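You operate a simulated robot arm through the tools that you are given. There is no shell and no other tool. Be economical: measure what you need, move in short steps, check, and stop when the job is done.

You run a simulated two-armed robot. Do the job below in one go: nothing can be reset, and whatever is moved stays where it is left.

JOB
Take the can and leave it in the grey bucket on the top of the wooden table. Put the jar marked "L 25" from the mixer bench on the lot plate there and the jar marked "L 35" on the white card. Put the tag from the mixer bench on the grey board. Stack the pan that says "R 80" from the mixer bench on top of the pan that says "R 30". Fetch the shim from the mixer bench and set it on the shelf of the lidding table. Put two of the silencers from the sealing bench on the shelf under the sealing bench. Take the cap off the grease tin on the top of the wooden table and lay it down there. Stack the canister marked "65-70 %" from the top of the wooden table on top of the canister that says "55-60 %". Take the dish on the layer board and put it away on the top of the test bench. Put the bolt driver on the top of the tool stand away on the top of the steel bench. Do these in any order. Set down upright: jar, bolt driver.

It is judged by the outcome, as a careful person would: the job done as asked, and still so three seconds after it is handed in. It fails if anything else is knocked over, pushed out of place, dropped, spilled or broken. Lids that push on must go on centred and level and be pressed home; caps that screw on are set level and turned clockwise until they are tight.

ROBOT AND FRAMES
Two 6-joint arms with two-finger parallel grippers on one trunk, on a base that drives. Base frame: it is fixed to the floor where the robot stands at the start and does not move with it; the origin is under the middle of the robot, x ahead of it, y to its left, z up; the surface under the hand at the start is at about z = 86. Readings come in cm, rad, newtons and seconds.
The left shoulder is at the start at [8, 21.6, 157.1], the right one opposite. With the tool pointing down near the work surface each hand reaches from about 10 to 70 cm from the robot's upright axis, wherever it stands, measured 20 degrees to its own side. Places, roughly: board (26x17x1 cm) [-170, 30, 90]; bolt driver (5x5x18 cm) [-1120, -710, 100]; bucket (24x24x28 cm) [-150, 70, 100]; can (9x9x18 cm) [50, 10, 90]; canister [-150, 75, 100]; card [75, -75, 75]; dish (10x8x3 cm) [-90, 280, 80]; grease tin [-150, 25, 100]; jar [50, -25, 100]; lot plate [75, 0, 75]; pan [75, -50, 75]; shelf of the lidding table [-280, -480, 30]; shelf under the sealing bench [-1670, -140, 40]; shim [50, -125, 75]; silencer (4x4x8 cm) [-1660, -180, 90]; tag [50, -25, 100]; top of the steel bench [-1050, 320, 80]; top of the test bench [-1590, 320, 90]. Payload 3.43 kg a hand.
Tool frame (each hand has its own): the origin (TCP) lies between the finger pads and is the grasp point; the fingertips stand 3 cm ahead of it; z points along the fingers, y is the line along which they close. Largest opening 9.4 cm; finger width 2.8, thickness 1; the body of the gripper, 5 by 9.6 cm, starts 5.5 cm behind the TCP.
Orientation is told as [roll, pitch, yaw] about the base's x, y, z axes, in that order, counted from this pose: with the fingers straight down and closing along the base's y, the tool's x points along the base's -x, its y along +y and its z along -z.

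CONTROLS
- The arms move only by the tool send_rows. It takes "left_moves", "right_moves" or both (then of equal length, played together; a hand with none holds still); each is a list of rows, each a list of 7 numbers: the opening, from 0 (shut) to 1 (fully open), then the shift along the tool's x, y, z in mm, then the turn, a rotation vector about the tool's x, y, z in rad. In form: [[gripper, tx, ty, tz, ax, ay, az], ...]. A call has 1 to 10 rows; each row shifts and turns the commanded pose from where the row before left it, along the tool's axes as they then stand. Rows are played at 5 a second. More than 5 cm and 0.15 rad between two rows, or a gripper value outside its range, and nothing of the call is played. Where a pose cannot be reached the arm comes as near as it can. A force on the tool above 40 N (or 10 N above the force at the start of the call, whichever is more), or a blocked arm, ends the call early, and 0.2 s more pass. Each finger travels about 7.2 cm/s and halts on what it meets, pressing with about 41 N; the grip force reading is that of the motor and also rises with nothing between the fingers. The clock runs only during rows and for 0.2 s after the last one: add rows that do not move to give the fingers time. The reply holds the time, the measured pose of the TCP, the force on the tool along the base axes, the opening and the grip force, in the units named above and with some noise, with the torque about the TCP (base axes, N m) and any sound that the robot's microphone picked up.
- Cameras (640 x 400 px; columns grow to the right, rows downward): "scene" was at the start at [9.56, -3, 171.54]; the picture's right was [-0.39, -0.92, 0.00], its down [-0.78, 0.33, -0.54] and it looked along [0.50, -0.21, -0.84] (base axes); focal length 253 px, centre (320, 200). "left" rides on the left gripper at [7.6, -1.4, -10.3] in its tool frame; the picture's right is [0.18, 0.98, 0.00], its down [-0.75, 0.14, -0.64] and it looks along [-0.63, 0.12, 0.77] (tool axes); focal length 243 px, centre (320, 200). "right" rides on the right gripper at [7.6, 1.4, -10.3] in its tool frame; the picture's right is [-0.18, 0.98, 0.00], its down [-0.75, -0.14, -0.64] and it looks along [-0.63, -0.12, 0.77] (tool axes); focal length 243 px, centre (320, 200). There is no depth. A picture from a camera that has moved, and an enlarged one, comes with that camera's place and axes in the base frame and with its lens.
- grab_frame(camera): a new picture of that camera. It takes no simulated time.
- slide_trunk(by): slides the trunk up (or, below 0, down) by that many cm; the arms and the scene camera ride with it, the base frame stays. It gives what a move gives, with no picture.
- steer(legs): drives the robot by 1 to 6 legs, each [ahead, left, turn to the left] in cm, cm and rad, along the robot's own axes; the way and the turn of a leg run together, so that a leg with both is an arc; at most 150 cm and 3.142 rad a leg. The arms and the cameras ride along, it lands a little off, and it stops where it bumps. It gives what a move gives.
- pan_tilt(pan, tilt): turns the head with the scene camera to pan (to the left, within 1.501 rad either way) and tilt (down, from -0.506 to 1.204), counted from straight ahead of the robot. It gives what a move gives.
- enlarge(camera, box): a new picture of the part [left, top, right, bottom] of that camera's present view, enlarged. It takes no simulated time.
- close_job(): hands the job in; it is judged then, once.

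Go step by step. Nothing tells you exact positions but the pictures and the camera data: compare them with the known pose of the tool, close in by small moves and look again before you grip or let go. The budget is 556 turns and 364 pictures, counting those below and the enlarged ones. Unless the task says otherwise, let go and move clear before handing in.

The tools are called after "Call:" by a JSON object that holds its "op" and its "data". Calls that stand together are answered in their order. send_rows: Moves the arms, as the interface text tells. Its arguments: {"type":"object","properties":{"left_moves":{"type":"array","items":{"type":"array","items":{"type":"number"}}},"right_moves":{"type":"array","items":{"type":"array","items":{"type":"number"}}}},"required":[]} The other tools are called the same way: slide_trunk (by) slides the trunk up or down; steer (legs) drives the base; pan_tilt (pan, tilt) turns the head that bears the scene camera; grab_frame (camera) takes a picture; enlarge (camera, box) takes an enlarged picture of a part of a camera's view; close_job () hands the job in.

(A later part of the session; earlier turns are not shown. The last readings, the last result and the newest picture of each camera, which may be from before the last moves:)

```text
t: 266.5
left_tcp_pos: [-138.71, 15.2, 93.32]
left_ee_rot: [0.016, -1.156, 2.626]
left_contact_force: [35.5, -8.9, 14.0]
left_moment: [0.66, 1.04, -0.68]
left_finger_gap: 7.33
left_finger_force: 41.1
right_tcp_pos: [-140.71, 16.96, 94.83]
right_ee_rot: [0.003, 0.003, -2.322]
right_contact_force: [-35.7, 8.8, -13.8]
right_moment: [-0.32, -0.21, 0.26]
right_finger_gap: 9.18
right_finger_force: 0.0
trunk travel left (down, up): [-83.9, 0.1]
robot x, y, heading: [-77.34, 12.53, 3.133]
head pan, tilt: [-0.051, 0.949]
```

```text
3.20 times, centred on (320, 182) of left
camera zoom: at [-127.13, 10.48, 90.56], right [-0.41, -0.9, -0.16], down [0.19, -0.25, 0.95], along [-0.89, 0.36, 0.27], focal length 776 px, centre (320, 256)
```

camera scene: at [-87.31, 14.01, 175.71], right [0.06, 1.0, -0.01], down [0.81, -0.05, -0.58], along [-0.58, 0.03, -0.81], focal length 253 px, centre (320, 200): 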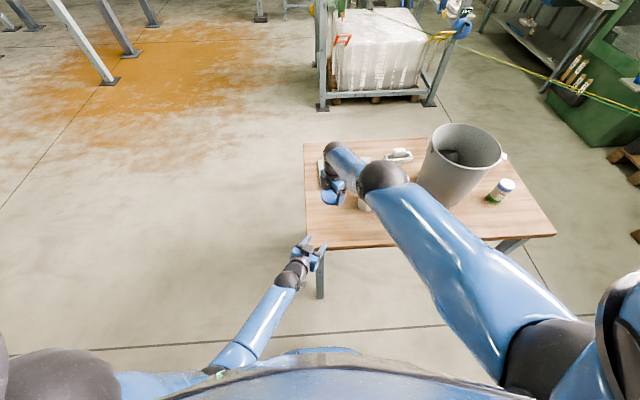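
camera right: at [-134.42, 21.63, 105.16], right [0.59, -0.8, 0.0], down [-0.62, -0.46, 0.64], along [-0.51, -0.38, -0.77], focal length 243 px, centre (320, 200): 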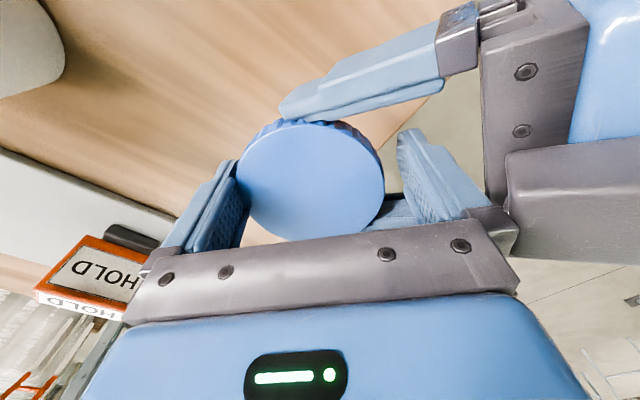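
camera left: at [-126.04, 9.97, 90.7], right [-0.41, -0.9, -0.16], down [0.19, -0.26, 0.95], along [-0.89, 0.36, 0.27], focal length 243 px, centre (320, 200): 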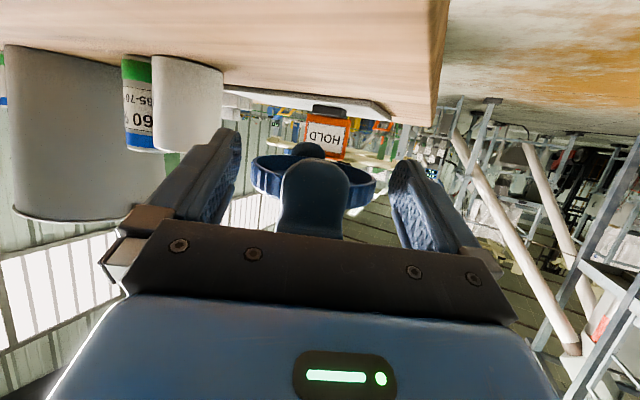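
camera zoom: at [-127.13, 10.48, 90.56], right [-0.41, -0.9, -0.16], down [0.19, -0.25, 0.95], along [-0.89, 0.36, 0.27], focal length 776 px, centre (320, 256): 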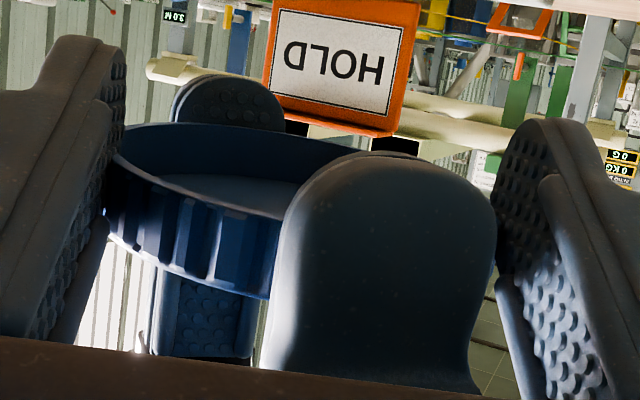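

Call:
{"op": "send_rows", "data": {"left_moves": [[1, 0, 0, 0, 0, 0, 0], [1, 0, 0, 0, 0, 0, 0], [1, 16, 0, -36, 0, 0, 0], [1, 16, 0, -36, 0, 0, 0], [1, 0, 0, 0, 0, 0, 0]]}}

Call:
{"op": "send_rows", "data": {"right_moves": [[1, 0, 0, 0, 0, 0, 0.146], [1, 0, 0, 0, 0, 0, 0.146], [1, 0, 0, 0, 0, 0, 0.146], [1, 0, 0, 0, 0, 0, 0.146], [1, 0, 0, 0, 0, 0, 0.146], [1, 0, 0, 0, 0, 0, 0.146], [1, 0, 0, 0, 0, 0, 0.146], [1, 0, 0, 0, 0, 0, 0.146], [1, 0, 0, 0, 0, 0, 0.146], [1, 0, 0, 0, 0, 0, 0.146]]}}

Call:
{"op": "send_rows", "data": {"right_moves": [[1, 0, 0, 0, 0, 0, 0.146], [1, 0, 0, 0, 0, 0, 0.146], [1, 0, 0, 0, 0, 0, 0.146], [1, 0, 0, 0, 0, 0, 0.146], [1, 0, 0, 0, 0, 0, 0.146], [1, 0, 0, 0, 0, 0, 0.146], [1, 0, 0, 0, 0, 0, 0.146], [1, 0, 0, 0, 0, 0, 0.146], [1, 0, 0, 0, 0, 0, 0.146], [1, 0, 0, 0, 0, 0, 0.146]]}}

Call:
{"op": "grab_frame", "data": {"camera": "left"}}

Call:
{"op": "grab_frame", "data": {"camera": "right"}}

```text
t: 267.7
left_tcp_pos: [-131.78, 11.54, 93.42]
left_ee_rot: [0.019, -1.159, 2.625]
left_contact_force: [0.5, -0.5, -0.1]
left_moment: [0.02, 0.02, 0.02]
left_finger_gap: 9.38
left_finger_force: 0.1
right_tcp_pos: [-140.44, 16.89, 94.62]
right_ee_rot: [0.008, 0.009, -2.315]
right_contact_force: [-0.8, 0.1, 0.6]
right_moment: [0.0, 0.03, 0.0]
right_finger_gap: 9.39
right_finger_force: 0.0
trunk travel left (down, up): [-83.9, 0.1]
robot x, y, heading: [-76.98, 12.35, 3.133]
head pan, tilt: [-0.051, 0.949]
```

```text
t: 269.9
left_tcp_pos: [-131.83, 11.51, 93.44]
left_ee_rot: [0.016, -1.159, 2.625]
left_contact_force: [-0.4, -0.6, 0.0]
left_moment: [0.01, -0.05, 0.02]
left_finger_gap: 9.39
left_finger_force: 0.0
right_tcp_pos: [-140.51, 16.92, 94.8]
right_ee_rot: [-0.007, 0.01, 2.504]
right_contact_force: [-0.5, 0.1, -0.3]
right_moment: [-0.04, -0.02, 0.01]
right_finger_gap: 9.42
right_finger_force: 0.1
trunk travel left (down, up): [-83.9, 0.1]
robot x, y, heading: [-77.29, 12.52, 3.126]
head pan, tilt: [-0.051, 0.949]
```

```text
t: 272.1
left_tcp_pos: [-131.77, 11.67, 93.51]
left_ee_rot: [0.015, -1.16, 2.625]
left_contact_force: [0.1, 0.0, 0.8]
left_moment: [-0.02, 0.02, -0.03]
left_finger_gap: 9.39
left_finger_force: 0.1
right_tcp_pos: [-140.37, 16.89, 94.71]
right_ee_rot: [-0.012, -0.006, 1.042]
right_contact_force: [0.3, 0.1, -0.2]
right_moment: [-0.01, -0.03, -0.02]
right_finger_gap: 9.43
right_finger_force: 0.0
trunk travel left (down, up): [-83.9, 0.1]
robot x, y, heading: [-77.47, 12.99, 3.128]
head pan, tilt: [-0.051, 0.949]
```

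```text
167 pictures are left
camera left: at [-120.27, 6.77, 90.58], right [-0.41, -0.9, -0.16], down [0.19, -0.26, 0.95], along [-0.89, 0.36, 0.27], focal length 243 px, centre (320, 200)
```

left: 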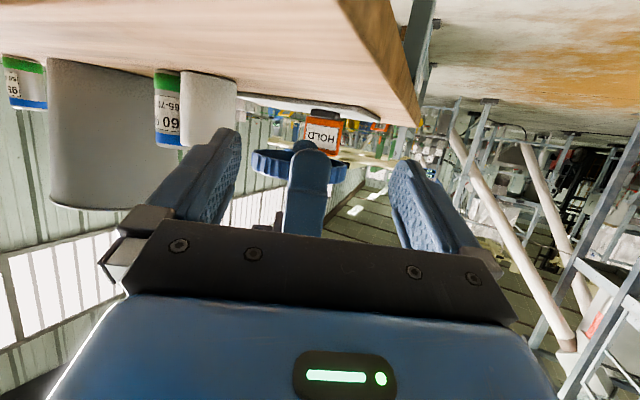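

```text
166 pictures are left
camera right: at [-145.53, 11.0, 105.02], right [-0.76, 0.65, -0.01], down [0.49, 0.58, 0.65], along [0.43, 0.48, -0.76], focal length 243 px, centre (320, 200)
```

right: 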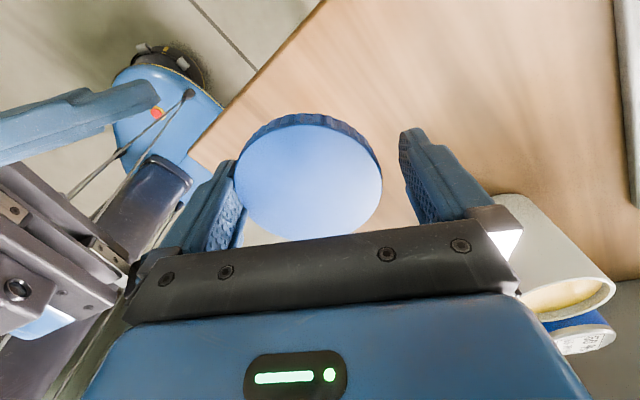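

Call:
{"op": "send_rows", "data": {"left_moves": [[0.53, -14, 3, 32, 0, 0, 0], [0.53, 0, 0, 0, 0, 0, 0], [0.53, 0, 0, 0, 0, 0, 0]]}}

Call:
{"op": "send_rows", "data": {"left_moves": [[0.53, -2, 0, 4, 0, 0, 0], [0.53, -2, 0, 4, 0, 0, 0], [0.53, -2, 0, 4, 0, 0, 0], [0.53, -2, 0, 4, 0, 0, 0], [0.53, 0, 0, 0, 0, 0, 0]]}}

Call:
{"op": "grab_frame", "data": {"camera": "right"}}

Call:
{"op": "grab_frame", "data": {"camera": "left"}}

```text
t: 272.9
left_tcp_pos: [-135.0, 13.0, 93.59]
left_ee_rot: [0.019, -1.16, 2.626]
left_contact_force: [-0.1, 0.8, 0.0]
left_moment: [0.02, 0.0, 0.01]
left_finger_gap: 4.97
left_finger_force: 0.0
right_tcp_pos: [-140.19, 16.83, 94.98]
right_ee_rot: [-0.011, -0.006, 1.046]
right_contact_force: [0.2, 0.5, 0.0]
right_moment: [-0.03, -0.02, 0.0]
right_finger_gap: 9.38
right_finger_force: 0.1
trunk travel left (down, up): [-83.9, 0.1]
robot x, y, heading: [-77.32, 12.74, 3.13]
head pan, tilt: [-0.051, 0.949]
```

```text
t: 274.1
left_tcp_pos: [-136.68, 13.89, 93.48]
left_ee_rot: [0.018, -1.159, 2.624]
left_contact_force: [0.6, 0.4, -0.2]
left_moment: [0.03, 0.01, 0.02]
left_finger_gap: 4.97
left_finger_force: 0.1
right_tcp_pos: [-140.5, 16.8, 94.8]
right_ee_rot: [-0.011, -0.006, 1.046]
right_contact_force: [-0.8, -0.3, 0.3]
right_moment: [-0.01, -0.02, 0.0]
right_finger_gap: 9.41
right_finger_force: 0.1
trunk travel left (down, up): [-83.9, 0.1]
robot x, y, heading: [-77.5, 13.05, 3.127]
head pan, tilt: [-0.051, 0.949]
```

```text
165 pictures are left
camera right: at [-145.52, 11.0, 105.03], right [-0.76, 0.65, -0.01], down [0.49, 0.58, 0.65], along [0.43, 0.49, -0.76], focal length 243 px, centre (320, 200)
```

right: 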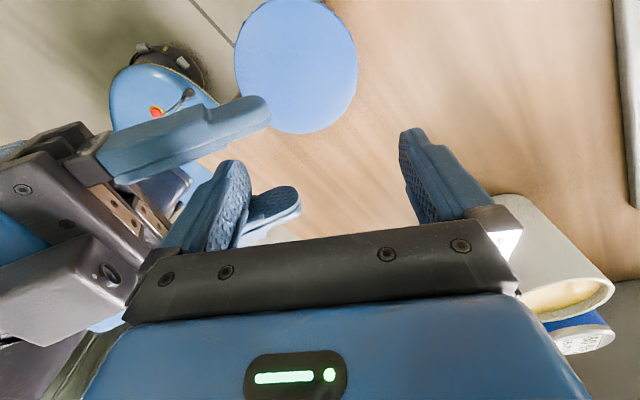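

```text
164 pictures are left
camera left: at [-125.09, 9.08, 90.69], right [-0.41, -0.9, -0.16], down [0.19, -0.26, 0.95], along [-0.89, 0.36, 0.27], focal length 243 px, centre (320, 200)
```

left: 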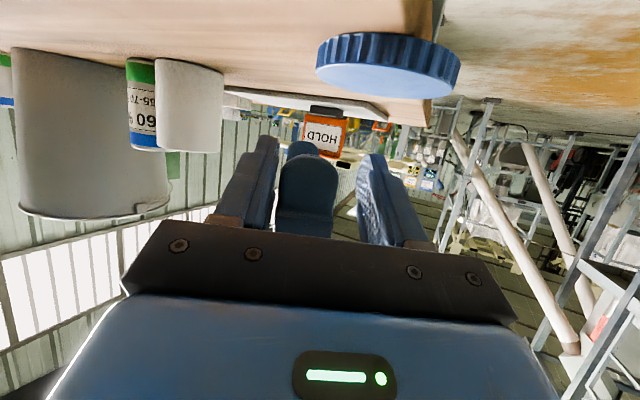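

Call:
{"op": "grab_frame", "data": {"camera": "scene"}}

Call:
{"op": "enlarge", "data": {"camera": "scene", "box": [270, 150, 390, 250]}}

```text
163 pictures are left
camera scene: at [-87.37, 12.93, 175.72], right [0.06, 1.0, 0.0], down [0.81, -0.05, -0.58], along [-0.58, 0.04, -0.81], focal length 253 px, centre (320, 200)
```

scene: 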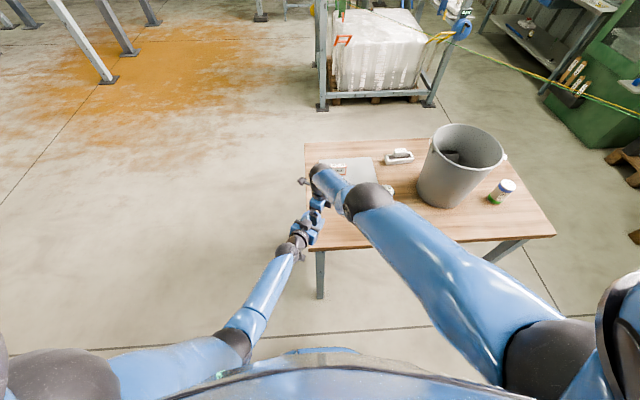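

```text
4.00 times, centred on (330, 200) of scene
camera zoom: at [-87.37, 12.93, 175.72], right [0.06, 1.0, 0.0], down [0.81, -0.05, -0.58], along [-0.58, 0.04, -0.81], focal length 1011 px, centre (280, 200)
```

zoom: 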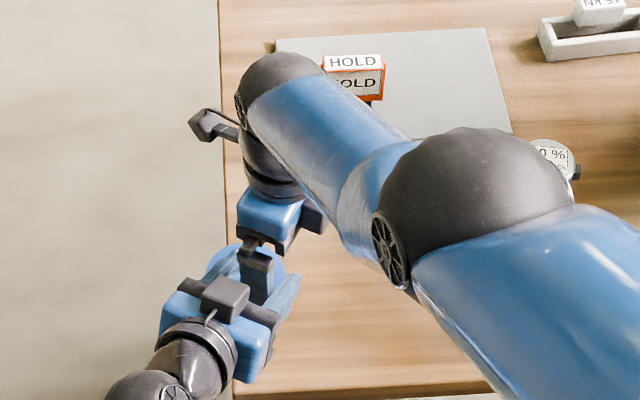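

Call:
{"op": "send_rows", "data": {"left_moves": [[0.53, 10, 0, -24, 0, 0, 0], [0.53, 16, 0, -36, 0, 0, 0], [0.53, 16, 0, -36, 0, 0, 0], [0.53, -20, 0, -9, 0, 0, 0]], "right_moves": [[1, 0, 0, -10, 0, 0, 0], [1, 0, 0, -20, 0, 0, 0], [1, 0, 0, 0, 0, 0, 0], [1, 0, 0, 0, 0, 0, 0]]}}

Call:
{"op": "steer", "data": {"legs": [[-22, 0, 0]]}}

Call:
{"op": "enlarge", "data": {"camera": "scene", "box": [250, 100, 450, 230]}}

```text
t: 275.1
left_tcp_pos: [-127.24, 8.67, 95.63]
left_ee_rot: [0.014, -1.157, 2.627]
left_contact_force: [0.4, -0.5, 0.3]
left_moment: [0.01, -0.01, 0.02]
left_finger_gap: 4.98
left_finger_force: 0.1
right_tcp_pos: [-141.54, 16.51, 97.18]
right_ee_rot: [-0.014, -0.006, 1.046]
right_contact_force: [0.0, 0.2, 0.2]
right_moment: [0.02, 0.01, 0.02]
right_finger_gap: 9.38
right_finger_force: 0.1
right hand out of reach, approached as far as the arm can: row 1, 2
trunk travel left (down, up): [-83.9, 0.1]
robot x, y, heading: [-77.27, 12.55, 3.129]
head pan, tilt: [-0.051, 0.949]
```

```text
t: 276.8
left_tcp_pos: [-105.64, 8.58, 95.53]
left_ee_rot: [0.013, -1.156, 2.629]
left_contact_force: [-0.9, 0.2, 0.6]
left_moment: [-0.03, 0.02, -0.04]
left_finger_gap: 4.97
left_finger_force: 0.1
right_tcp_pos: [-119.77, 16.33, 96.99]
right_ee_rot: [-0.016, -0.01, 1.045]
right_contact_force: [0.6, -0.5, -0.8]
right_moment: [0.03, 0.01, 0.0]
right_finger_gap: 9.39
right_finger_force: 0.0
trunk travel left (down, up): [-83.9, 0.1]
robot x, y, heading: [-55.31, 12.43, 3.126]
head pan, tilt: [-0.051, 0.949]
```

```text
3.08 times, centred on (350, 165) of scene
camera zoom: at [-65.99, 12.67, 175.66], right [0.06, 1.0, 0.0], down [0.81, -0.05, -0.58], along [-0.58, 0.04, -0.82], focal length 778 px, centre (228, 308)
```

zoom: 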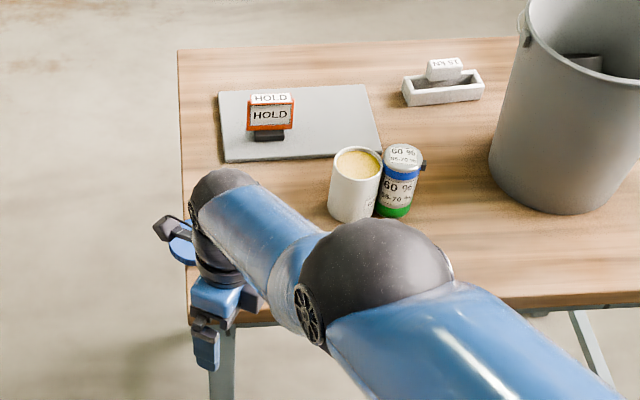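

Call:
{"op": "grab_frame", "data": {"camera": "left"}}

Call:
{"op": "send_rows", "data": {"right_moves": [[1, 0, 0, 0, 0, 0, -0.15], [1, 0, 0, 0, 0, 0, -0.15], [1, 0, 0, 0, 0, 0, -0.15], [1, 0, 0, 0, 0, 0, -0.15], [1, 0, 0, 0, 0, 0, -0.15], [1, 0, 0, 0, 0, 0, -0.15], [1, 0, 0, 0, 0, 0, -0.15], [1, 0, 0, 0, 0, 0, -0.15], [1, 0, 0, 0, 0, 0, -0.15], [1, 0, 0, 0, 0, 0, -0.15]]}}

Call:
{"op": "send_rows", "data": {"right_moves": [[1, 0, 0, 0, 0, 0, -0.15], [1, 0, 0, 0, 0, 0, -0.15], [1, 0, 0, 0, 0, 0, -0.15], [1, 0, 0, 0, 0, 0, -0.12], [1, 0, -45, 0, 0, 0, 0], [1, 0, -45, 0, 0, 0, 0], [1, 0, -45, 0, 0, 0, 0], [1, 0, -45, 0, 0, 0, 0], [1, 0, -45, 0, 0, 0, 0]]}}

Call:
{"op": "enlarge", "data": {"camera": "scene", "box": [250, 100, 450, 230]}}

```text
160 pictures are left
camera left: at [-94.1, 3.75, 92.66], right [-0.41, -0.9, -0.16], down [0.18, -0.26, 0.95], along [-0.89, 0.36, 0.27], focal length 243 px, centre (320, 200)
```

left: 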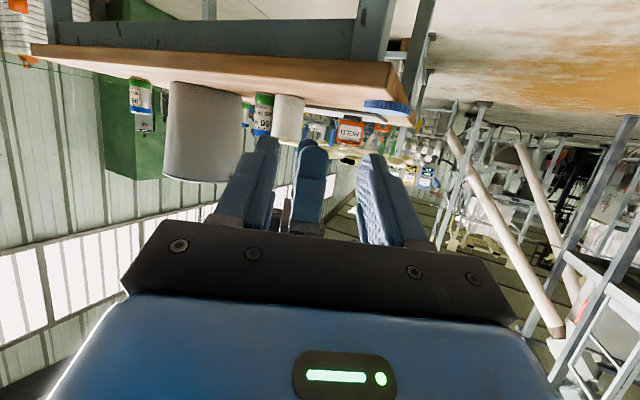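

```text
t: 279.0
left_tcp_pos: [-105.43, 8.52, 95.69]
left_ee_rot: [0.018, -1.159, 2.624]
left_contact_force: [0.2, -0.6, 0.6]
left_moment: [0.04, 0.02, -0.01]
left_finger_gap: 4.97
left_finger_force: 0.1
right_tcp_pos: [-119.42, 16.26, 97.17]
right_ee_rot: [-0.007, 0.011, 2.547]
right_contact_force: [0.4, -0.5, -0.2]
right_moment: [0.02, -0.01, -0.02]
right_finger_gap: 9.43
right_finger_force: 0.0
trunk travel left (down, up): [-83.9, 0.1]
robot x, y, heading: [-55.29, 12.86, 3.127]
head pan, tilt: [-0.051, 0.949]
```

```text
t: 281.0
left_tcp_pos: [-105.3, 8.61, 95.62]
left_ee_rot: [0.021, -1.156, 2.62]
left_contact_force: [0.2, -0.1, 0.3]
left_moment: [0.03, -0.03, 0.02]
left_finger_gap: 4.96
left_finger_force: 0.0
right_tcp_pos: [-121.27, 38.59, 95.77]
right_ee_rot: [0.003, 0.014, 3.114]
right_contact_force: [-0.3, -0.2, 0.8]
right_moment: [0.03, 0.01, 0.03]
right_finger_gap: 9.38
right_finger_force: 0.0
right hand out of reach, approached as far as the arm can: row 5, 6, 7
trunk travel left (down, up): [-83.9, 0.1]
robot x, y, heading: [-55.17, 12.48, 3.134]
head pan, tilt: [-0.051, 0.949]
```

```text
3.08 times, centred on (350, 165) of scene
camera zoom: at [-65.29, 12.96, 175.72], right [0.06, 1.0, 0.0], down [0.81, -0.05, -0.58], along [-0.58, 0.03, -0.81], focal length 778 px, centre (228, 308)
```

zoom: 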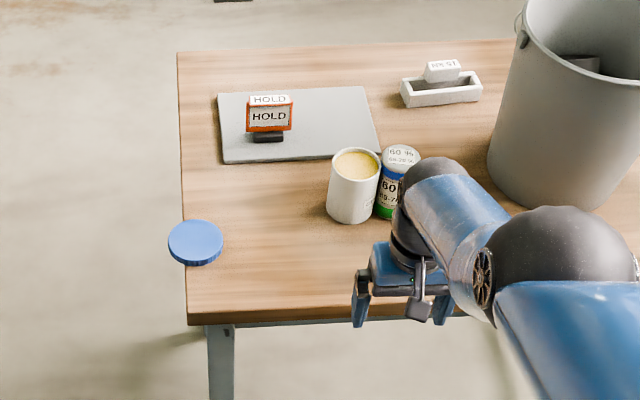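

Call:
{"op": "send_rows", "data": {"right_moves": [[1, 45, 0, -20, 0, 0, 0], [1, 45, 0, -20, 0, 0, 0], [1, 45, 0, -20, 0, 0, 0], [1, 45, -20, -10, 0, 0, 0], [1, 20, -40, 0, 0, 0, 0], [1, 0, 0, 0, 0, 0, 0]], "left_moves": [[0, 0, 0, 0, 0, 0, 0], [0, 0, 0, 0, 0, 0, 0], [0, 0, 0, 0, 0, 0, 0], [0, 0, 0, 0, 0, 0, 0], [0, 0, 0, 0, 0, 0, 0], [0, 0, 0, 0, 0, 0, 0]]}}

Call:
{"op": "steer", "data": {"legs": [[0, 6, 0], [20, 0, 0]]}}

Call:
{"op": "grab_frame", "data": {"camera": "scene"}}

```text
refused: row 4 steps farther than a row can; nothing moved
```

```text
t: 283.2
left_tcp_pos: [-125.1, 2.71, 95.95]
left_ee_rot: [0.021, -1.163, 2.624]
left_contact_force: [-0.2, -1.1, 0.3]
left_moment: [0.03, 0.0, 0.03]
left_finger_gap: 5.0
left_finger_force: 0.1
right_tcp_pos: [-141.07, 32.31, 96.12]
right_ee_rot: [0.0, 0.01, 3.115]
right_contact_force: [-0.3, -0.5, -0.5]
right_moment: [0.01, -0.01, 0.01]
right_finger_gap: 9.39
right_finger_force: 0.1
trunk travel left (down, up): [-83.9, 0.1]
robot x, y, heading: [-75.22, 6.82, 3.128]
head pan, tilt: [-0.051, 0.949]
```

```text
158 pictures are left
camera scene: at [-84.78, 6.74, 175.77], right [0.06, 1.0, 0.0], down [0.81, -0.05, -0.59], along [-0.58, 0.04, -0.81], focal length 253 px, centre (320, 200)
```

scene: 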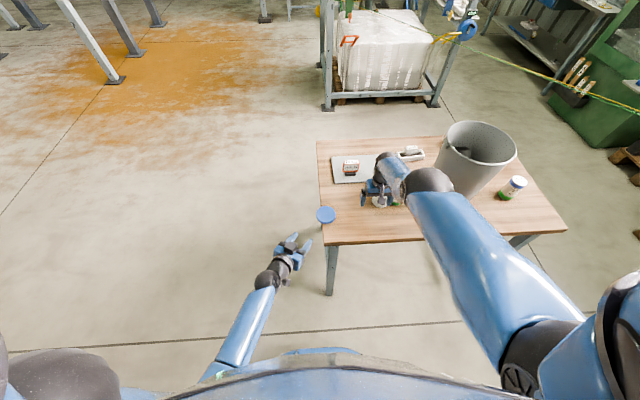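

Call:
{"op": "enlarge", "data": {"camera": "scene", "box": [310, 130, 450, 240]}}

Call:
{"op": "grab_frame", "data": {"camera": "right"}}

```text
3.64 times, centred on (380, 185) of scene
camera zoom: at [-84.78, 6.74, 175.77], right [0.06, 1.0, 0.0], down [0.81, -0.05, -0.59], along [-0.58, 0.04, -0.81], focal length 919 px, centre (102, 254)
```

zoom: 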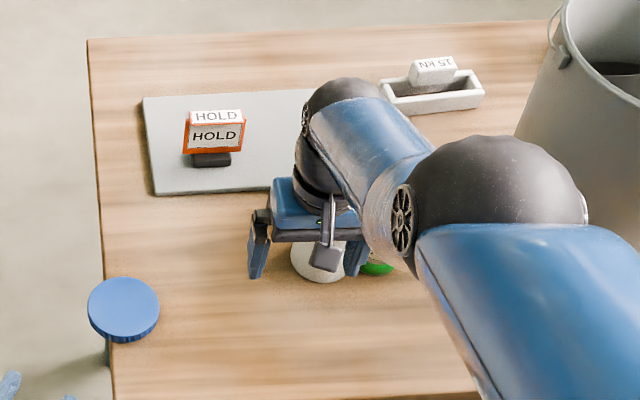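

```text
156 pictures are left
camera right: at [-133.58, 30.78, 106.47], right [-0.21, -0.98, 0.0], down [-0.76, 0.16, 0.63], along [-0.62, 0.14, -0.77], focal length 243 px, centre (320, 200)
```

right: 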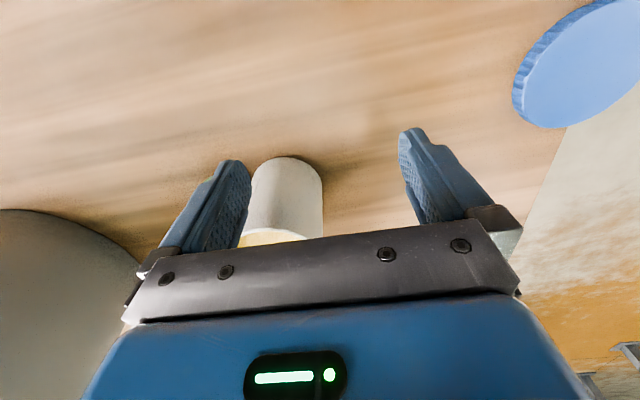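

Call:
{"op": "send_rows", "data": {"right_moves": [[1, 0, 0, -35, 0, 0, 0], [1, 0, 0, -30, 0, 0, 0], [1, 0, 0, 0, 0, 0, 0], [1, 0, 0, 0, 0, 0, 0], [1, 0, 0, 0, 0, 0, 0], [1, 0, 0, 0, 0, 0, 0], [1, 0, 0, 0, 0, 0, 0]], "left_moves": [[0, 0, 39, 0, 0, 0, 0], [0, 0, 38, 0, 0, 0, 0], [0, 31, 0, 14, 0, 0, 0], [0, 31, 0, 14, 0, 0, 0], [0, -15, 0, 34, 0, 0, 0], [0, -15, 0, 34, 0, 0, 0], [0, -14, 0, 33, 0, 0, 0]]}}

Call:
{"op": "enlarge", "data": {"camera": "scene", "box": [260, 150, 400, 260]}}

Call:
{"op": "grab_frame", "data": {"camera": "left"}}

```text
t: 284.8
left_tcp_pos: [-139.04, 1.25, 88.77]
left_ee_rot: [0.019, -1.156, 2.623]
left_contact_force: [-0.2, 0.6, -0.6]
left_moment: [0.0, -0.01, 0.03]
left_finger_gap: 0.0
left_finger_force: 32.7
right_tcp_pos: [-144.42, 32.68, 100.93]
right_ee_rot: [0.002, 0.016, 3.116]
right_contact_force: [-0.1, 0.9, -0.1]
right_moment: [-0.01, -0.05, -0.01]
right_finger_gap: 9.4
right_finger_force: 0.0
right hand out of reach, approached as far as the arm can: row 1, 2
trunk travel left (down, up): [-83.9, 0.1]
robot x, y, heading: [-75.16, 6.58, 3.132]
head pan, tilt: [-0.051, 0.949]
```

```text
3.64 times, centred on (330, 205) of scene
camera zoom: at [-85.7, 7.01, 175.7], right [0.06, 1.0, 0.0], down [0.81, -0.05, -0.58], along [-0.58, 0.03, -0.81], focal length 919 px, centre (284, 182)
```

zoom: 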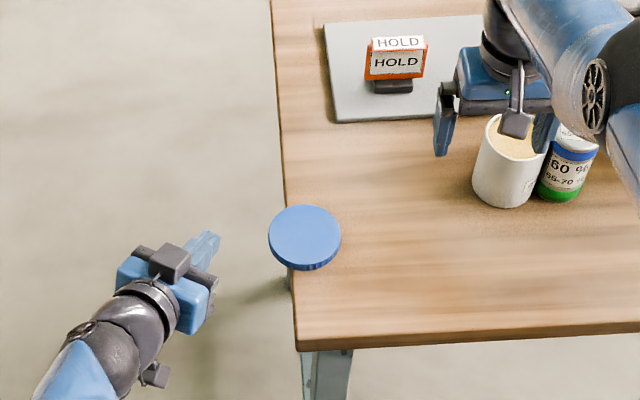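

```text
154 pictures are left
camera left: at [-127.42, -3.52, 85.93], right [-0.41, -0.9, -0.16], down [0.18, -0.25, 0.95], along [-0.89, 0.36, 0.27], focal length 243 px, centre (320, 200)
```

left: 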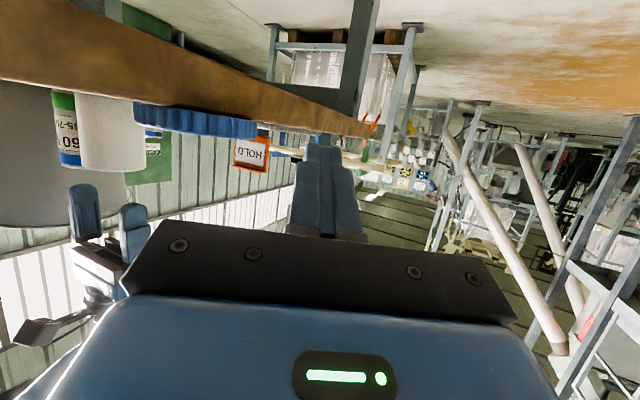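

Call:
{"op": "send_rows", "data": {"left_moves": [[0, -7, -19, 9, 0, 0, 0], [0, -4.4, -19, 10, 0, 0, 0], [0, -4.4, -19, 10, 0, 0, 0], [0, -4.4, -19, 10, 0, 0, 0], [0, 0, 0, 0, 0, 0, 0]]}}

Call:
{"op": "enlarge", "data": {"camera": "scene", "box": [260, 150, 400, 260]}}

```text
t: 286.0
left_tcp_pos: [-139.07, 9.99, 89.14]
left_ee_rot: [0.018, -1.157, 2.625]
left_contact_force: [-1.0, -0.6, 0.4]
left_moment: [0.0, 0.0, 0.03]
left_finger_gap: 0.01
left_finger_force: 32.7
right_tcp_pos: [-144.16, 32.65, 101.03]
right_ee_rot: [0.0, 0.016, 3.117]
right_contact_force: [-0.3, 0.4, 0.3]
right_moment: [0.0, -0.02, 0.0]
right_finger_gap: 9.41
right_finger_force: 0.1
trunk travel left (down, up): [-83.9, 0.1]
robot x, y, heading: [-75.42, 6.58, 3.131]
head pan, tilt: [-0.051, 0.949]
```

```text
3.64 times, centred on (330, 205) of scene
camera zoom: at [-85.46, 6.87, 175.72], right [0.06, 1.0, 0.0], down [0.81, -0.05, -0.58], along [-0.58, 0.04, -0.81], focal length 919 px, centre (284, 182)
```

zoom: 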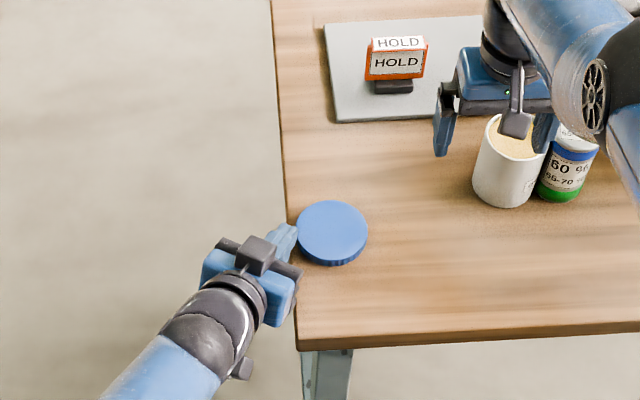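

Call:
{"op": "send_rows", "data": {"left_moves": [[0, -4.4, -19, 10, 0, 0, 0], [0, 0, 0, 0, 0, 0, 0], [0, 6, 25, -14, 0, 0, 0], [0, 6, 40, -14, 0, 0, 0], [0, -25, 30, -20, 0, 0, 0], [0, 0, 0, 0, 0, 0, 0]]}}

Call:
{"op": "enlarge", "data": {"camera": "scene", "box": [260, 150, 400, 260]}}

```text
t: 287.4
left_tcp_pos: [-140.24, 0.81, 92.38]
left_ee_rot: [0.017, -1.16, 2.625]
left_contact_force: [0.0, 0.9, 0.4]
left_moment: [-0.03, -0.02, 0.03]
left_finger_gap: 0.01
left_finger_force: 33.7
left hand out of reach, approached as far as the arm can: row 1
right_tcp_pos: [-144.21, 32.6, 101.15]
right_ee_rot: [0.0, 0.015, 3.115]
right_contact_force: [-0.1, 0.6, -0.2]
right_moment: [0.02, -0.03, -0.01]
right_finger_gap: 9.39
right_finger_force: 0.1
trunk travel left (down, up): [-83.9, 0.1]
robot x, y, heading: [-75.16, 6.66, 3.125]
head pan, tilt: [-0.051, 0.949]
```

```text
3.64 times, centred on (330, 205) of scene
camera zoom: at [-85.42, 6.92, 175.72], right [0.06, 1.0, 0.0], down [0.81, -0.05, -0.58], along [-0.58, 0.04, -0.81], focal length 919 px, centre (284, 182)
```

zoom: 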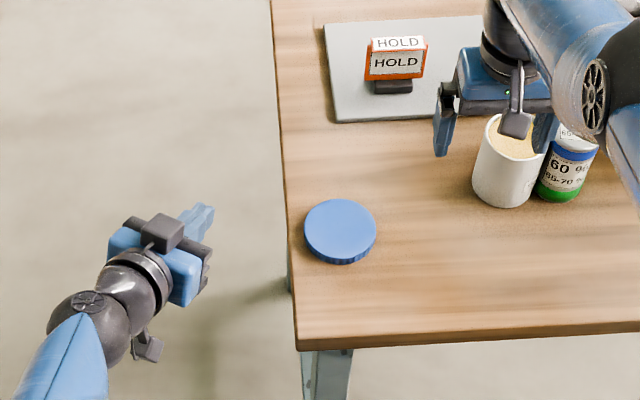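

Call:
{"op": "send_rows", "data": {"left_moves": [[0.5, -37, 0, -16, 0, 0, 0], [0.5, -37, 0, -16, 0, 0, 0], [0.5, -37, 0, -16, 0, 0, 0], [0.5, 16, 0, -36, 0, 0, 0], [0.5, 16, 0, -36, 0, 0, 0], [0.5, 16, 0, -36, 0, 0, 0], [0.5, 16, 0, -36, 0, 0, 0], [0.5, 0, 0, 0, 0, 0, 0]]}}

Call:
{"op": "steer", "data": {"legs": [[-10, 0, 0], [0, -16.5, 0]]}}

Call:
{"op": "send_rows", "data": {"right_moves": [[1, 0, 0, 0, 0, 0, 0.15], [1, 0, 0, 0, 0, 0, 0.15], [1, 0, 0, 0, 0, 0, 0.15], [1, 0, 0, 0, 0, 0, 0.15], [1, 0, 0, 0, 0, 0, 0.15], [1, 0, 0, 0, 0, 0, 0.15], [1, 0, 0, 0, 0, 0, 0.15], [1, 0, 0, 0, 0, 0, 0.15], [1, 0, 0, 0, 0, 0, 0.15], [1, 0, 0, 0, 0, 0, 0.15]]}}

Call:
{"op": "grab_frame", "data": {"camera": "right"}}

Call:
{"op": "grab_frame", "data": {"camera": "scene"}}

```text
t: 289.2
left_tcp_pos: [-126.48, -6.64, 104.36]
left_ee_rot: [0.017, -1.16, 2.626]
left_contact_force: [-0.1, 0.0, 0.1]
left_moment: [-0.01, 0.0, -0.03]
left_finger_gap: 4.71
left_finger_force: 0.1
right_tcp_pos: [-144.22, 32.61, 101.14]
right_ee_rot: [0.002, 0.017, 3.115]
right_contact_force: [0.2, -0.6, 1.3]
right_moment: [-0.01, -0.02, 0.01]
right_finger_gap: 9.38
right_finger_force: 0.0
trunk travel left (down, up): [-83.9, 0.1]
robot x, y, heading: [-75.47, 6.66, 3.13]
head pan, tilt: [-0.051, 0.949]
```

```text
t: 291.4
left_tcp_pos: [-116.0, 9.34, 104.29]
left_ee_rot: [0.013, -1.162, 2.629]
left_contact_force: [-0.3, -0.1, -0.2]
left_moment: [0.02, 0.02, 0.01]
left_finger_gap: 4.72
left_finger_force: 0.0
right_tcp_pos: [-134.0, 48.61, 101.33]
right_ee_rot: [-0.003, 0.013, 3.116]
right_contact_force: [0.2, -0.3, -0.1]
right_moment: [0.02, 0.0, -0.02]
right_finger_gap: 9.39
right_finger_force: 0.1
trunk travel left (down, up): [-83.9, 0.1]
robot x, y, heading: [-65.21, 22.91, 3.127]
head pan, tilt: [-0.051, 0.949]
```

```text
t: 293.6
left_tcp_pos: [-116.16, 9.7, 104.18]
left_ee_rot: [0.015, -1.159, 2.626]
left_contact_force: [-1.0, -0.2, 0.1]
left_moment: [0.0, -0.01, -0.04]
left_finger_gap: 4.7
left_finger_force: 0.0
right_tcp_pos: [-134.13, 48.82, 101.05]
right_ee_rot: [-0.015, 0.002, 1.614]
right_contact_force: [0.8, 0.8, -0.3]
right_moment: [-0.03, 0.02, 0.01]
right_finger_gap: 9.4
right_finger_force: 0.0
trunk travel left (down, up): [-83.9, 0.1]
robot x, y, heading: [-65.12, 23.01, 3.134]
head pan, tilt: [-0.051, 0.949]
```

```text
151 pictures are left
camera right: at [-135.22, 41.19, 111.32], right [-0.99, 0.14, -0.02], down [0.1, 0.76, 0.64], along [0.1, 0.64, -0.77], focal length 243 px, centre (320, 200)
```

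right: 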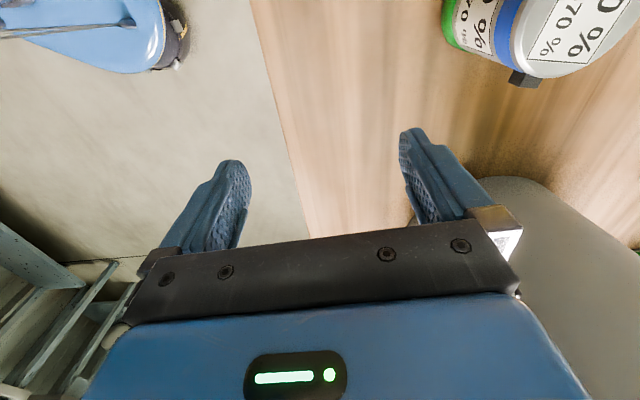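

```text
150 pictures are left
camera scene: at [-75.26, 23.19, 175.72], right [0.06, 1.0, 0.0], down [0.81, -0.05, -0.58], along [-0.58, 0.04, -0.81], focal length 253 px, centre (320, 200)
```

scene: 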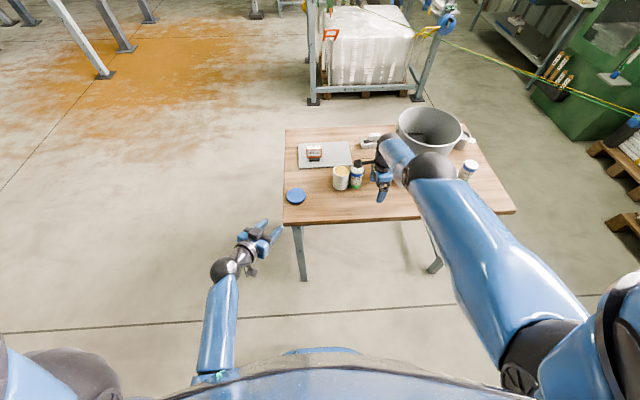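

Call:
{"op": "steer", "data": {"legs": [[13, 0, 0]]}}

Call:
{"op": "send_rows", "data": {"right_moves": [[1, 37, 0, 0, 0, 0, 0], [1, 0, 0, 0, 0, 0, 0]]}}

Call:
{"op": "grab_frame", "data": {"camera": "right"}}

```text
t: 294.9
left_tcp_pos: [-128.88, 9.81, 104.5]
left_ee_rot: [0.021, -1.163, 2.624]
left_contact_force: [0.1, 0.5, 0.4]
left_moment: [0.01, 0.04, 0.01]
left_finger_gap: 4.72
left_finger_force: 0.1
right_tcp_pos: [-146.78, 49.0, 101.42]
right_ee_rot: [-0.011, 0.002, 1.617]
right_contact_force: [0.2, 0.4, 0.1]
right_moment: [0.02, 0.05, -0.02]
right_finger_gap: 9.38
right_finger_force: 0.1
trunk travel left (down, up): [-83.9, 0.1]
robot x, y, heading: [-78.26, 22.79, 3.131]
head pan, tilt: [-0.051, 0.949]
```

```text
t: 295.5
left_tcp_pos: [-128.95, 9.67, 104.34]
left_ee_rot: [0.019, -1.162, 2.627]
left_contact_force: [1.0, 0.1, 0.5]
left_moment: [0.0, 0.0, 0.01]
left_finger_gap: 4.7
left_finger_force: 0.1
right_tcp_pos: [-146.89, 45.15, 101.04]
right_ee_rot: [-0.013, 0.0, 1.617]
right_contact_force: [0.6, 0.5, 0.2]
right_moment: [0.01, 0.01, -0.03]
right_finger_gap: 9.4
right_finger_force: 0.0
trunk travel left (down, up): [-83.9, 0.1]
robot x, y, heading: [-78.26, 23.31, 3.133]
head pan, tilt: [-0.051, 0.949]
```

```text
149 pictures are left
camera right: at [-147.94, 37.54, 111.35], right [-0.99, 0.14, -0.01], down [0.1, 0.76, 0.64], along [0.1, 0.64, -0.77], focal length 243 px, centre (320, 200)
```

right: 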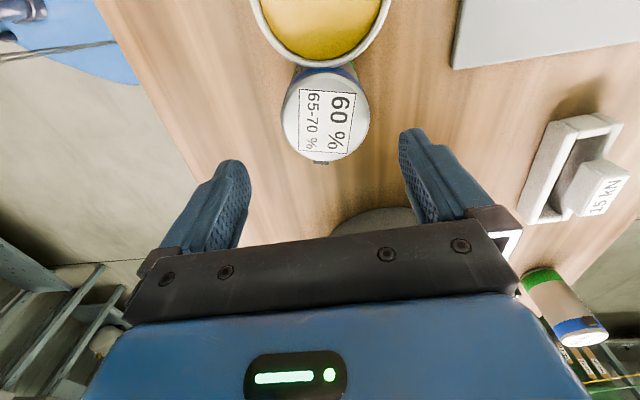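

Call:
{"op": "send_rows", "data": {"right_moves": [[1, 15, 4, 0, 0, 0, 0], [1, 0, 0, 40, 0, 0, 0], [1, 0, 0, 40, 0, 0, 0], [1, 0, 0, 0, 0, 0, 0]]}}

Call:
{"op": "grab_frame", "data": {"camera": "right"}}

```text
t: 296.5
left_tcp_pos: [-129.25, 9.75, 104.26]
left_ee_rot: [0.015, -1.157, 2.628]
left_contact_force: [-0.4, -1.4, -0.3]
left_moment: [0.02, -0.01, 0.03]
left_finger_gap: 4.71
left_finger_force: 0.0
right_tcp_pos: [-144.21, 43.75, 94.64]
right_ee_rot: [-0.017, 0.002, 1.619]
right_contact_force: [0.5, -0.1, -0.2]
right_moment: [-0.02, 0.0, 0.01]
right_finger_gap: 9.42
right_finger_force: 0.0
right hand out of reach, approached as far as the arm can: row 2, 3
trunk travel left (down, up): [-83.9, 0.1]
robot x, y, heading: [-78.09, 23.16, 3.129]
head pan, tilt: [-0.051, 0.949]
```

```text
148 pictures are left
camera right: at [-145.26, 36.05, 104.88], right [-0.99, 0.14, -0.02], down [0.09, 0.76, 0.64], along [0.1, 0.64, -0.77], focal length 243 px, centre (320, 200)
```

right: 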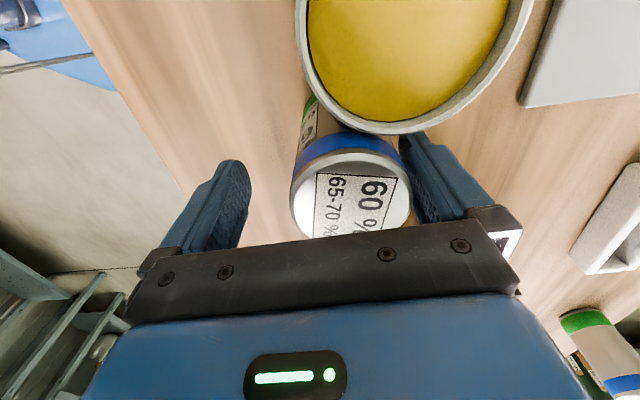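

Call:
{"op": "send_rows", "data": {"right_moves": [[1, 0, 0, -30, 0, 0, 0], [1, 0, 0, -35, 0, 0, 0], [1, 0, 0, 0, 0, 0, 0]]}}

Call:
{"op": "steer", "data": {"legs": [[6, 0, 0]]}}

Call:
{"op": "grab_frame", "data": {"camera": "right"}}

```text
t: 297.3
left_tcp_pos: [-129.1, 9.63, 104.2]
left_ee_rot: [0.016, -1.157, 2.628]
left_contact_force: [-0.9, -0.7, 0.1]
left_moment: [-0.02, -0.01, 0.0]
left_finger_gap: 4.69
left_finger_force: 0.2
right_tcp_pos: [-146.7, 43.82, 99.89]
right_ee_rot: [-0.021, 0.001, 1.619]
right_contact_force: [0.2, 0.5, -0.4]
right_moment: [-0.02, 0.0, 0.03]
right_finger_gap: 9.42
right_finger_force: 0.1
right hand out of reach, approached as far as the arm can: row 1, 2
trunk travel left (down, up): [-83.9, 0.1]
robot x, y, heading: [-77.99, 23.18, 3.136]
head pan, tilt: [-0.051, 0.949]
```

```text
t: 298.2
left_tcp_pos: [-134.03, 9.79, 104.68]
left_ee_rot: [0.027, -1.164, 2.618]
left_contact_force: [0.1, 0.5, -0.4]
left_moment: [-0.02, -0.02, 0.03]
left_finger_gap: 4.73
left_finger_force: 0.1
right_tcp_pos: [-151.38, 43.79, 100.37]
right_ee_rot: [-0.013, 0.001, 1.618]
right_contact_force: [0.4, 0.2, -0.5]
right_moment: [0.02, 0.06, 0.01]
right_finger_gap: 9.41
right_finger_force: 0.1
trunk travel left (down, up): [-83.9, 0.1]
robot x, y, heading: [-83.84, 23.35, 3.129]
head pan, tilt: [-0.051, 0.949]
```

```text
147 pictures are left
camera right: at [-152.53, 36.14, 110.59], right [-0.99, 0.14, -0.01], down [0.1, 0.76, 0.64], along [0.1, 0.64, -0.77], focal length 243 px, centre (320, 200)
```

right: 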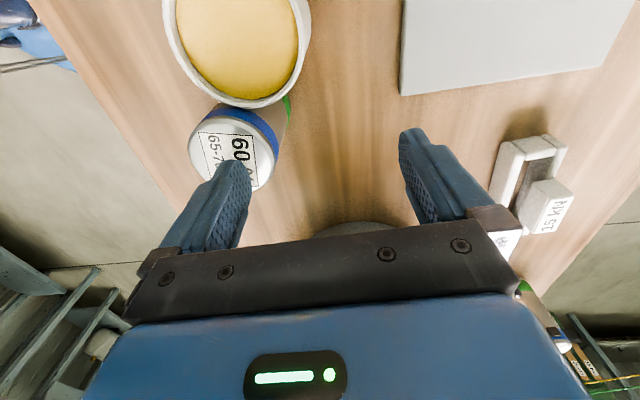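

Call:
{"op": "send_rows", "data": {"right_moves": [[1, 3, -29, 0, 0, 0, 0], [1, 3, -29, 0, 0, 0, 0], [1, 0, 0, 20, 0, 0, 0], [1, 0, 0, 0, 0, 0, 0]]}}

Call:
{"op": "grab_frame", "data": {"camera": "right"}}

```text
t: 298.6
left_tcp_pos: [-135.07, 9.78, 104.08]
left_ee_rot: [0.014, -1.159, 2.63]
left_contact_force: [-0.5, -0.2, 0.3]
left_moment: [-0.02, 0.02, -0.02]
left_finger_gap: 4.71
left_finger_force: 0.0
right_tcp_pos: [-152.51, 43.69, 99.82]
right_ee_rot: [-0.014, -0.002, 1.617]
right_contact_force: [0.7, 0.3, 4.2]
right_moment: [0.03, -0.23, 0.02]
right_finger_gap: 9.4
right_finger_force: 0.1
right hand out of reach, approached as far as the arm can: row 1
trunk travel left (down, up): [-83.9, 0.1]
robot x, y, heading: [-84.11, 23.32, 3.132]
head pan, tilt: [-0.051, 0.949]
stopped in row 1 (right hand): the force on the tool passed its limit at 56 N (the readings are from after the stop); the commanded pose is now the measured one
```

```text
146 pictures are left
camera right: at [-153.67, 36.05, 110.06], right [-0.99, 0.14, -0.01], down [0.1, 0.76, 0.64], along [0.1, 0.64, -0.76], focal length 243 px, centre (320, 200)
```

right: 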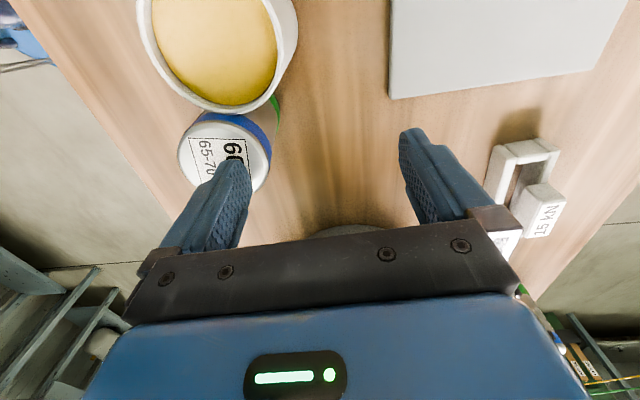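

Call:
{"op": "send_rows", "data": {"right_moves": [[1, -40, 0, -5, 0, 0, 0], [1, -40, 0, 0, 0, 0, 0], [1, 0, 0, 0, 0, 0, 0]]}}

Call:
{"op": "steer", "data": {"legs": [[-25, 0, 0]]}}

Call:
{"op": "grab_frame", "data": {"camera": "scene"}}

```text
t: 299.4
left_tcp_pos: [-134.98, 9.8, 104.26]
left_ee_rot: [0.014, -1.157, 2.629]
left_contact_force: [0.7, 0.7, 1.0]
left_moment: [-0.02, 0.01, -0.02]
left_finger_gap: 4.68
left_finger_force: 0.1
right_tcp_pos: [-152.59, 51.69, 100.59]
right_ee_rot: [-0.012, 0.001, 1.617]
right_contact_force: [-0.6, -1.0, 0.7]
right_moment: [0.0, 0.01, -0.01]
right_finger_gap: 9.42
right_finger_force: 0.0
trunk travel left (down, up): [-83.9, 0.1]
robot x, y, heading: [-83.99, 23.18, 3.135]
head pan, tilt: [-0.051, 0.949]
```

```text
t: 301.3
left_tcp_pos: [-110.52, 9.5, 104.1]
left_ee_rot: [0.012, -1.153, 2.629]
left_contact_force: [-0.3, -0.1, -1.2]
left_moment: [0.01, 0.03, -0.02]
left_finger_gap: 4.68
left_finger_force: 0.2
right_tcp_pos: [-128.01, 51.48, 100.14]
right_ee_rot: [-0.02, 0.0, 1.616]
right_contact_force: [-0.6, -0.3, -0.8]
right_moment: [0.0, -0.04, 0.02]
right_finger_gap: 9.4
right_finger_force: 0.0
trunk travel left (down, up): [-83.9, 0.1]
robot x, y, heading: [-58.88, 22.77, 3.128]
head pan, tilt: [-0.051, 0.949]
```

```text
145 pictures are left
camera scene: at [-69.86, 23.16, 175.66], right [0.06, 1.0, 0.0], down [0.81, -0.05, -0.58], along [-0.58, 0.04, -0.82], focal length 253 px, centre (320, 200)
```

scene: 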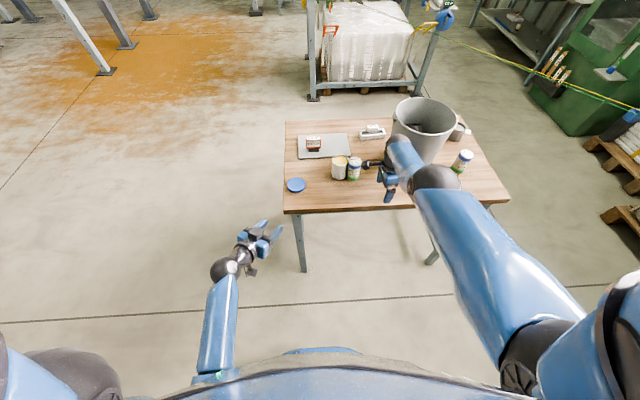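

Call:
{"op": "send_rows", "data": {"right_moves": [[1, 0, 0, 0, 0, 0, -0.15], [1, 0, 0, 0, 0, 0, -0.15], [1, 0, 0, 0, 0, 0, -0.15], [1, 0, 0, 0, 0, 0, -0.15], [1, 0, 0, 0, 0, 0, -0.15], [1, 0, 0, 0, 0, 0, -0.15], [1, 0, 0, 0, 0, 0, -0.15], [1, 0, 0, 0, 0, 0, -0.15], [1, 0, 0, 0, 0, 0, -0.15], [1, 0, 0, 0, 0, 0, -0.15]]}}

Call:
{"op": "send_rows", "data": {"right_moves": [[1, 0, 0, 0, 0, -0.145, 0], [1, 0, 0, 0, 0, -0.145, 0], [1, 0, 0, 0, 0, -0.145, 0], [1, 0, 0, 0, 0, -0.145, 0], [1, 0, 0, 0, 0, -0.145, 0], [1, 0, 0, 0, 0, -0.145, 0], [1, 0, 0, 0, 0, -0.145, 0], [1, 0, 0, 0, 0, -0.145, 0], [1, 0, 0, 0, 0, 0, 0]]}}

Call:
{"op": "send_rows", "data": {"right_moves": [[1, 0, 0, 0, -0.1306, 0, -0.058], [1, 0, 0, 0, -0.1306, 0, -0.058], [1, 0, 0, 0, -0.1306, 0, -0.058], [1, 0, 0, 0, -0.1306, 0, -0.058], [1, 0, 0, 0, -0.1306, 0, -0.058], [1, 0, 0, 0, -0.1306, 0, -0.058], [1, 0, 0, 0, -0.1306, 0, -0.058], [1, 0, 0, 0, 0, 0, 0]]}}

Call:
{"op": "grab_frame", "data": {"camera": "right"}}

```text
t: 303.5
left_tcp_pos: [-110.04, 9.6, 104.16]
left_ee_rot: [0.014, -1.157, 2.626]
left_contact_force: [-0.9, -0.6, 0.3]
left_moment: [0.0, 0.02, -0.01]
left_finger_gap: 4.68
left_finger_force: 0.1
right_tcp_pos: [-127.73, 51.5, 100.43]
right_ee_rot: [0.001, 0.013, 3.12]
right_contact_force: [0.1, 0.2, -0.7]
right_moment: [-0.04, 0.04, 0.0]
right_finger_gap: 9.41
right_finger_force: 0.0
trunk travel left (down, up): [-83.9, 0.1]
robot x, y, heading: [-59.35, 23.04, 3.135]
head pan, tilt: [-0.051, 0.949]
```

```text
t: 305.5
left_tcp_pos: [-110.14, 9.56, 104.28]
left_ee_rot: [0.015, -1.156, 2.626]
left_contact_force: [0.2, 0.3, 0.2]
left_moment: [0.02, 0.0, 0.01]
left_finger_gap: 4.71
left_finger_force: 0.0
right_tcp_pos: [-135.72, 52.14, 95.71]
right_ee_rot: [0.019, -1.07, 3.116]
right_contact_force: [-0.1, 0.2, 0.4]
right_moment: [0.02, -0.03, 0.02]
right_finger_gap: 9.38
right_finger_force: 0.1
right hand out of reach, approached as far as the arm can: row 1, 2, 3, 4, 5, 6, 7
trunk travel left (down, up): [-83.9, 0.1]
robot x, y, heading: [-58.93, 22.75, 3.134]
head pan, tilt: [-0.051, 0.949]
```

```text
t: 307.3
left_tcp_pos: [-110.22, 9.69, 104.25]
left_ee_rot: [0.016, -1.157, 2.626]
left_contact_force: [0.4, -0.3, 0.9]
left_moment: [-0.01, 0.0, -0.01]
left_finger_gap: 4.71
left_finger_force: 0.0
right_tcp_pos: [-127.19, 52.54, 102.64]
right_ee_rot: [0.171, -1.112, -2.308]
right_contact_force: [0.1, -0.4, 0.2]
right_moment: [-0.01, -0.02, -0.01]
right_finger_gap: 9.39
right_finger_force: 0.0
right hand out of reach, approached as far as the arm can: row 1, 2, 3, 4, 5, 6, 7
trunk travel left (down, up): [-83.9, 0.1]
robot x, y, heading: [-59.0, 22.9, 3.133]
head pan, tilt: [-0.051, 0.949]
```

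```text
144 pictures are left
camera right: at [-118.91, 62.12, 100.34], right [0.76, -0.6, 0.24], down [-0.04, 0.32, 0.95], along [-0.64, -0.73, 0.22], focal length 243 px, centre (320, 200)
```

right: 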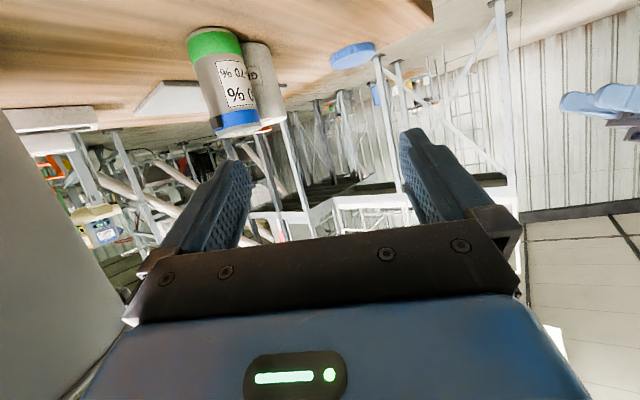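

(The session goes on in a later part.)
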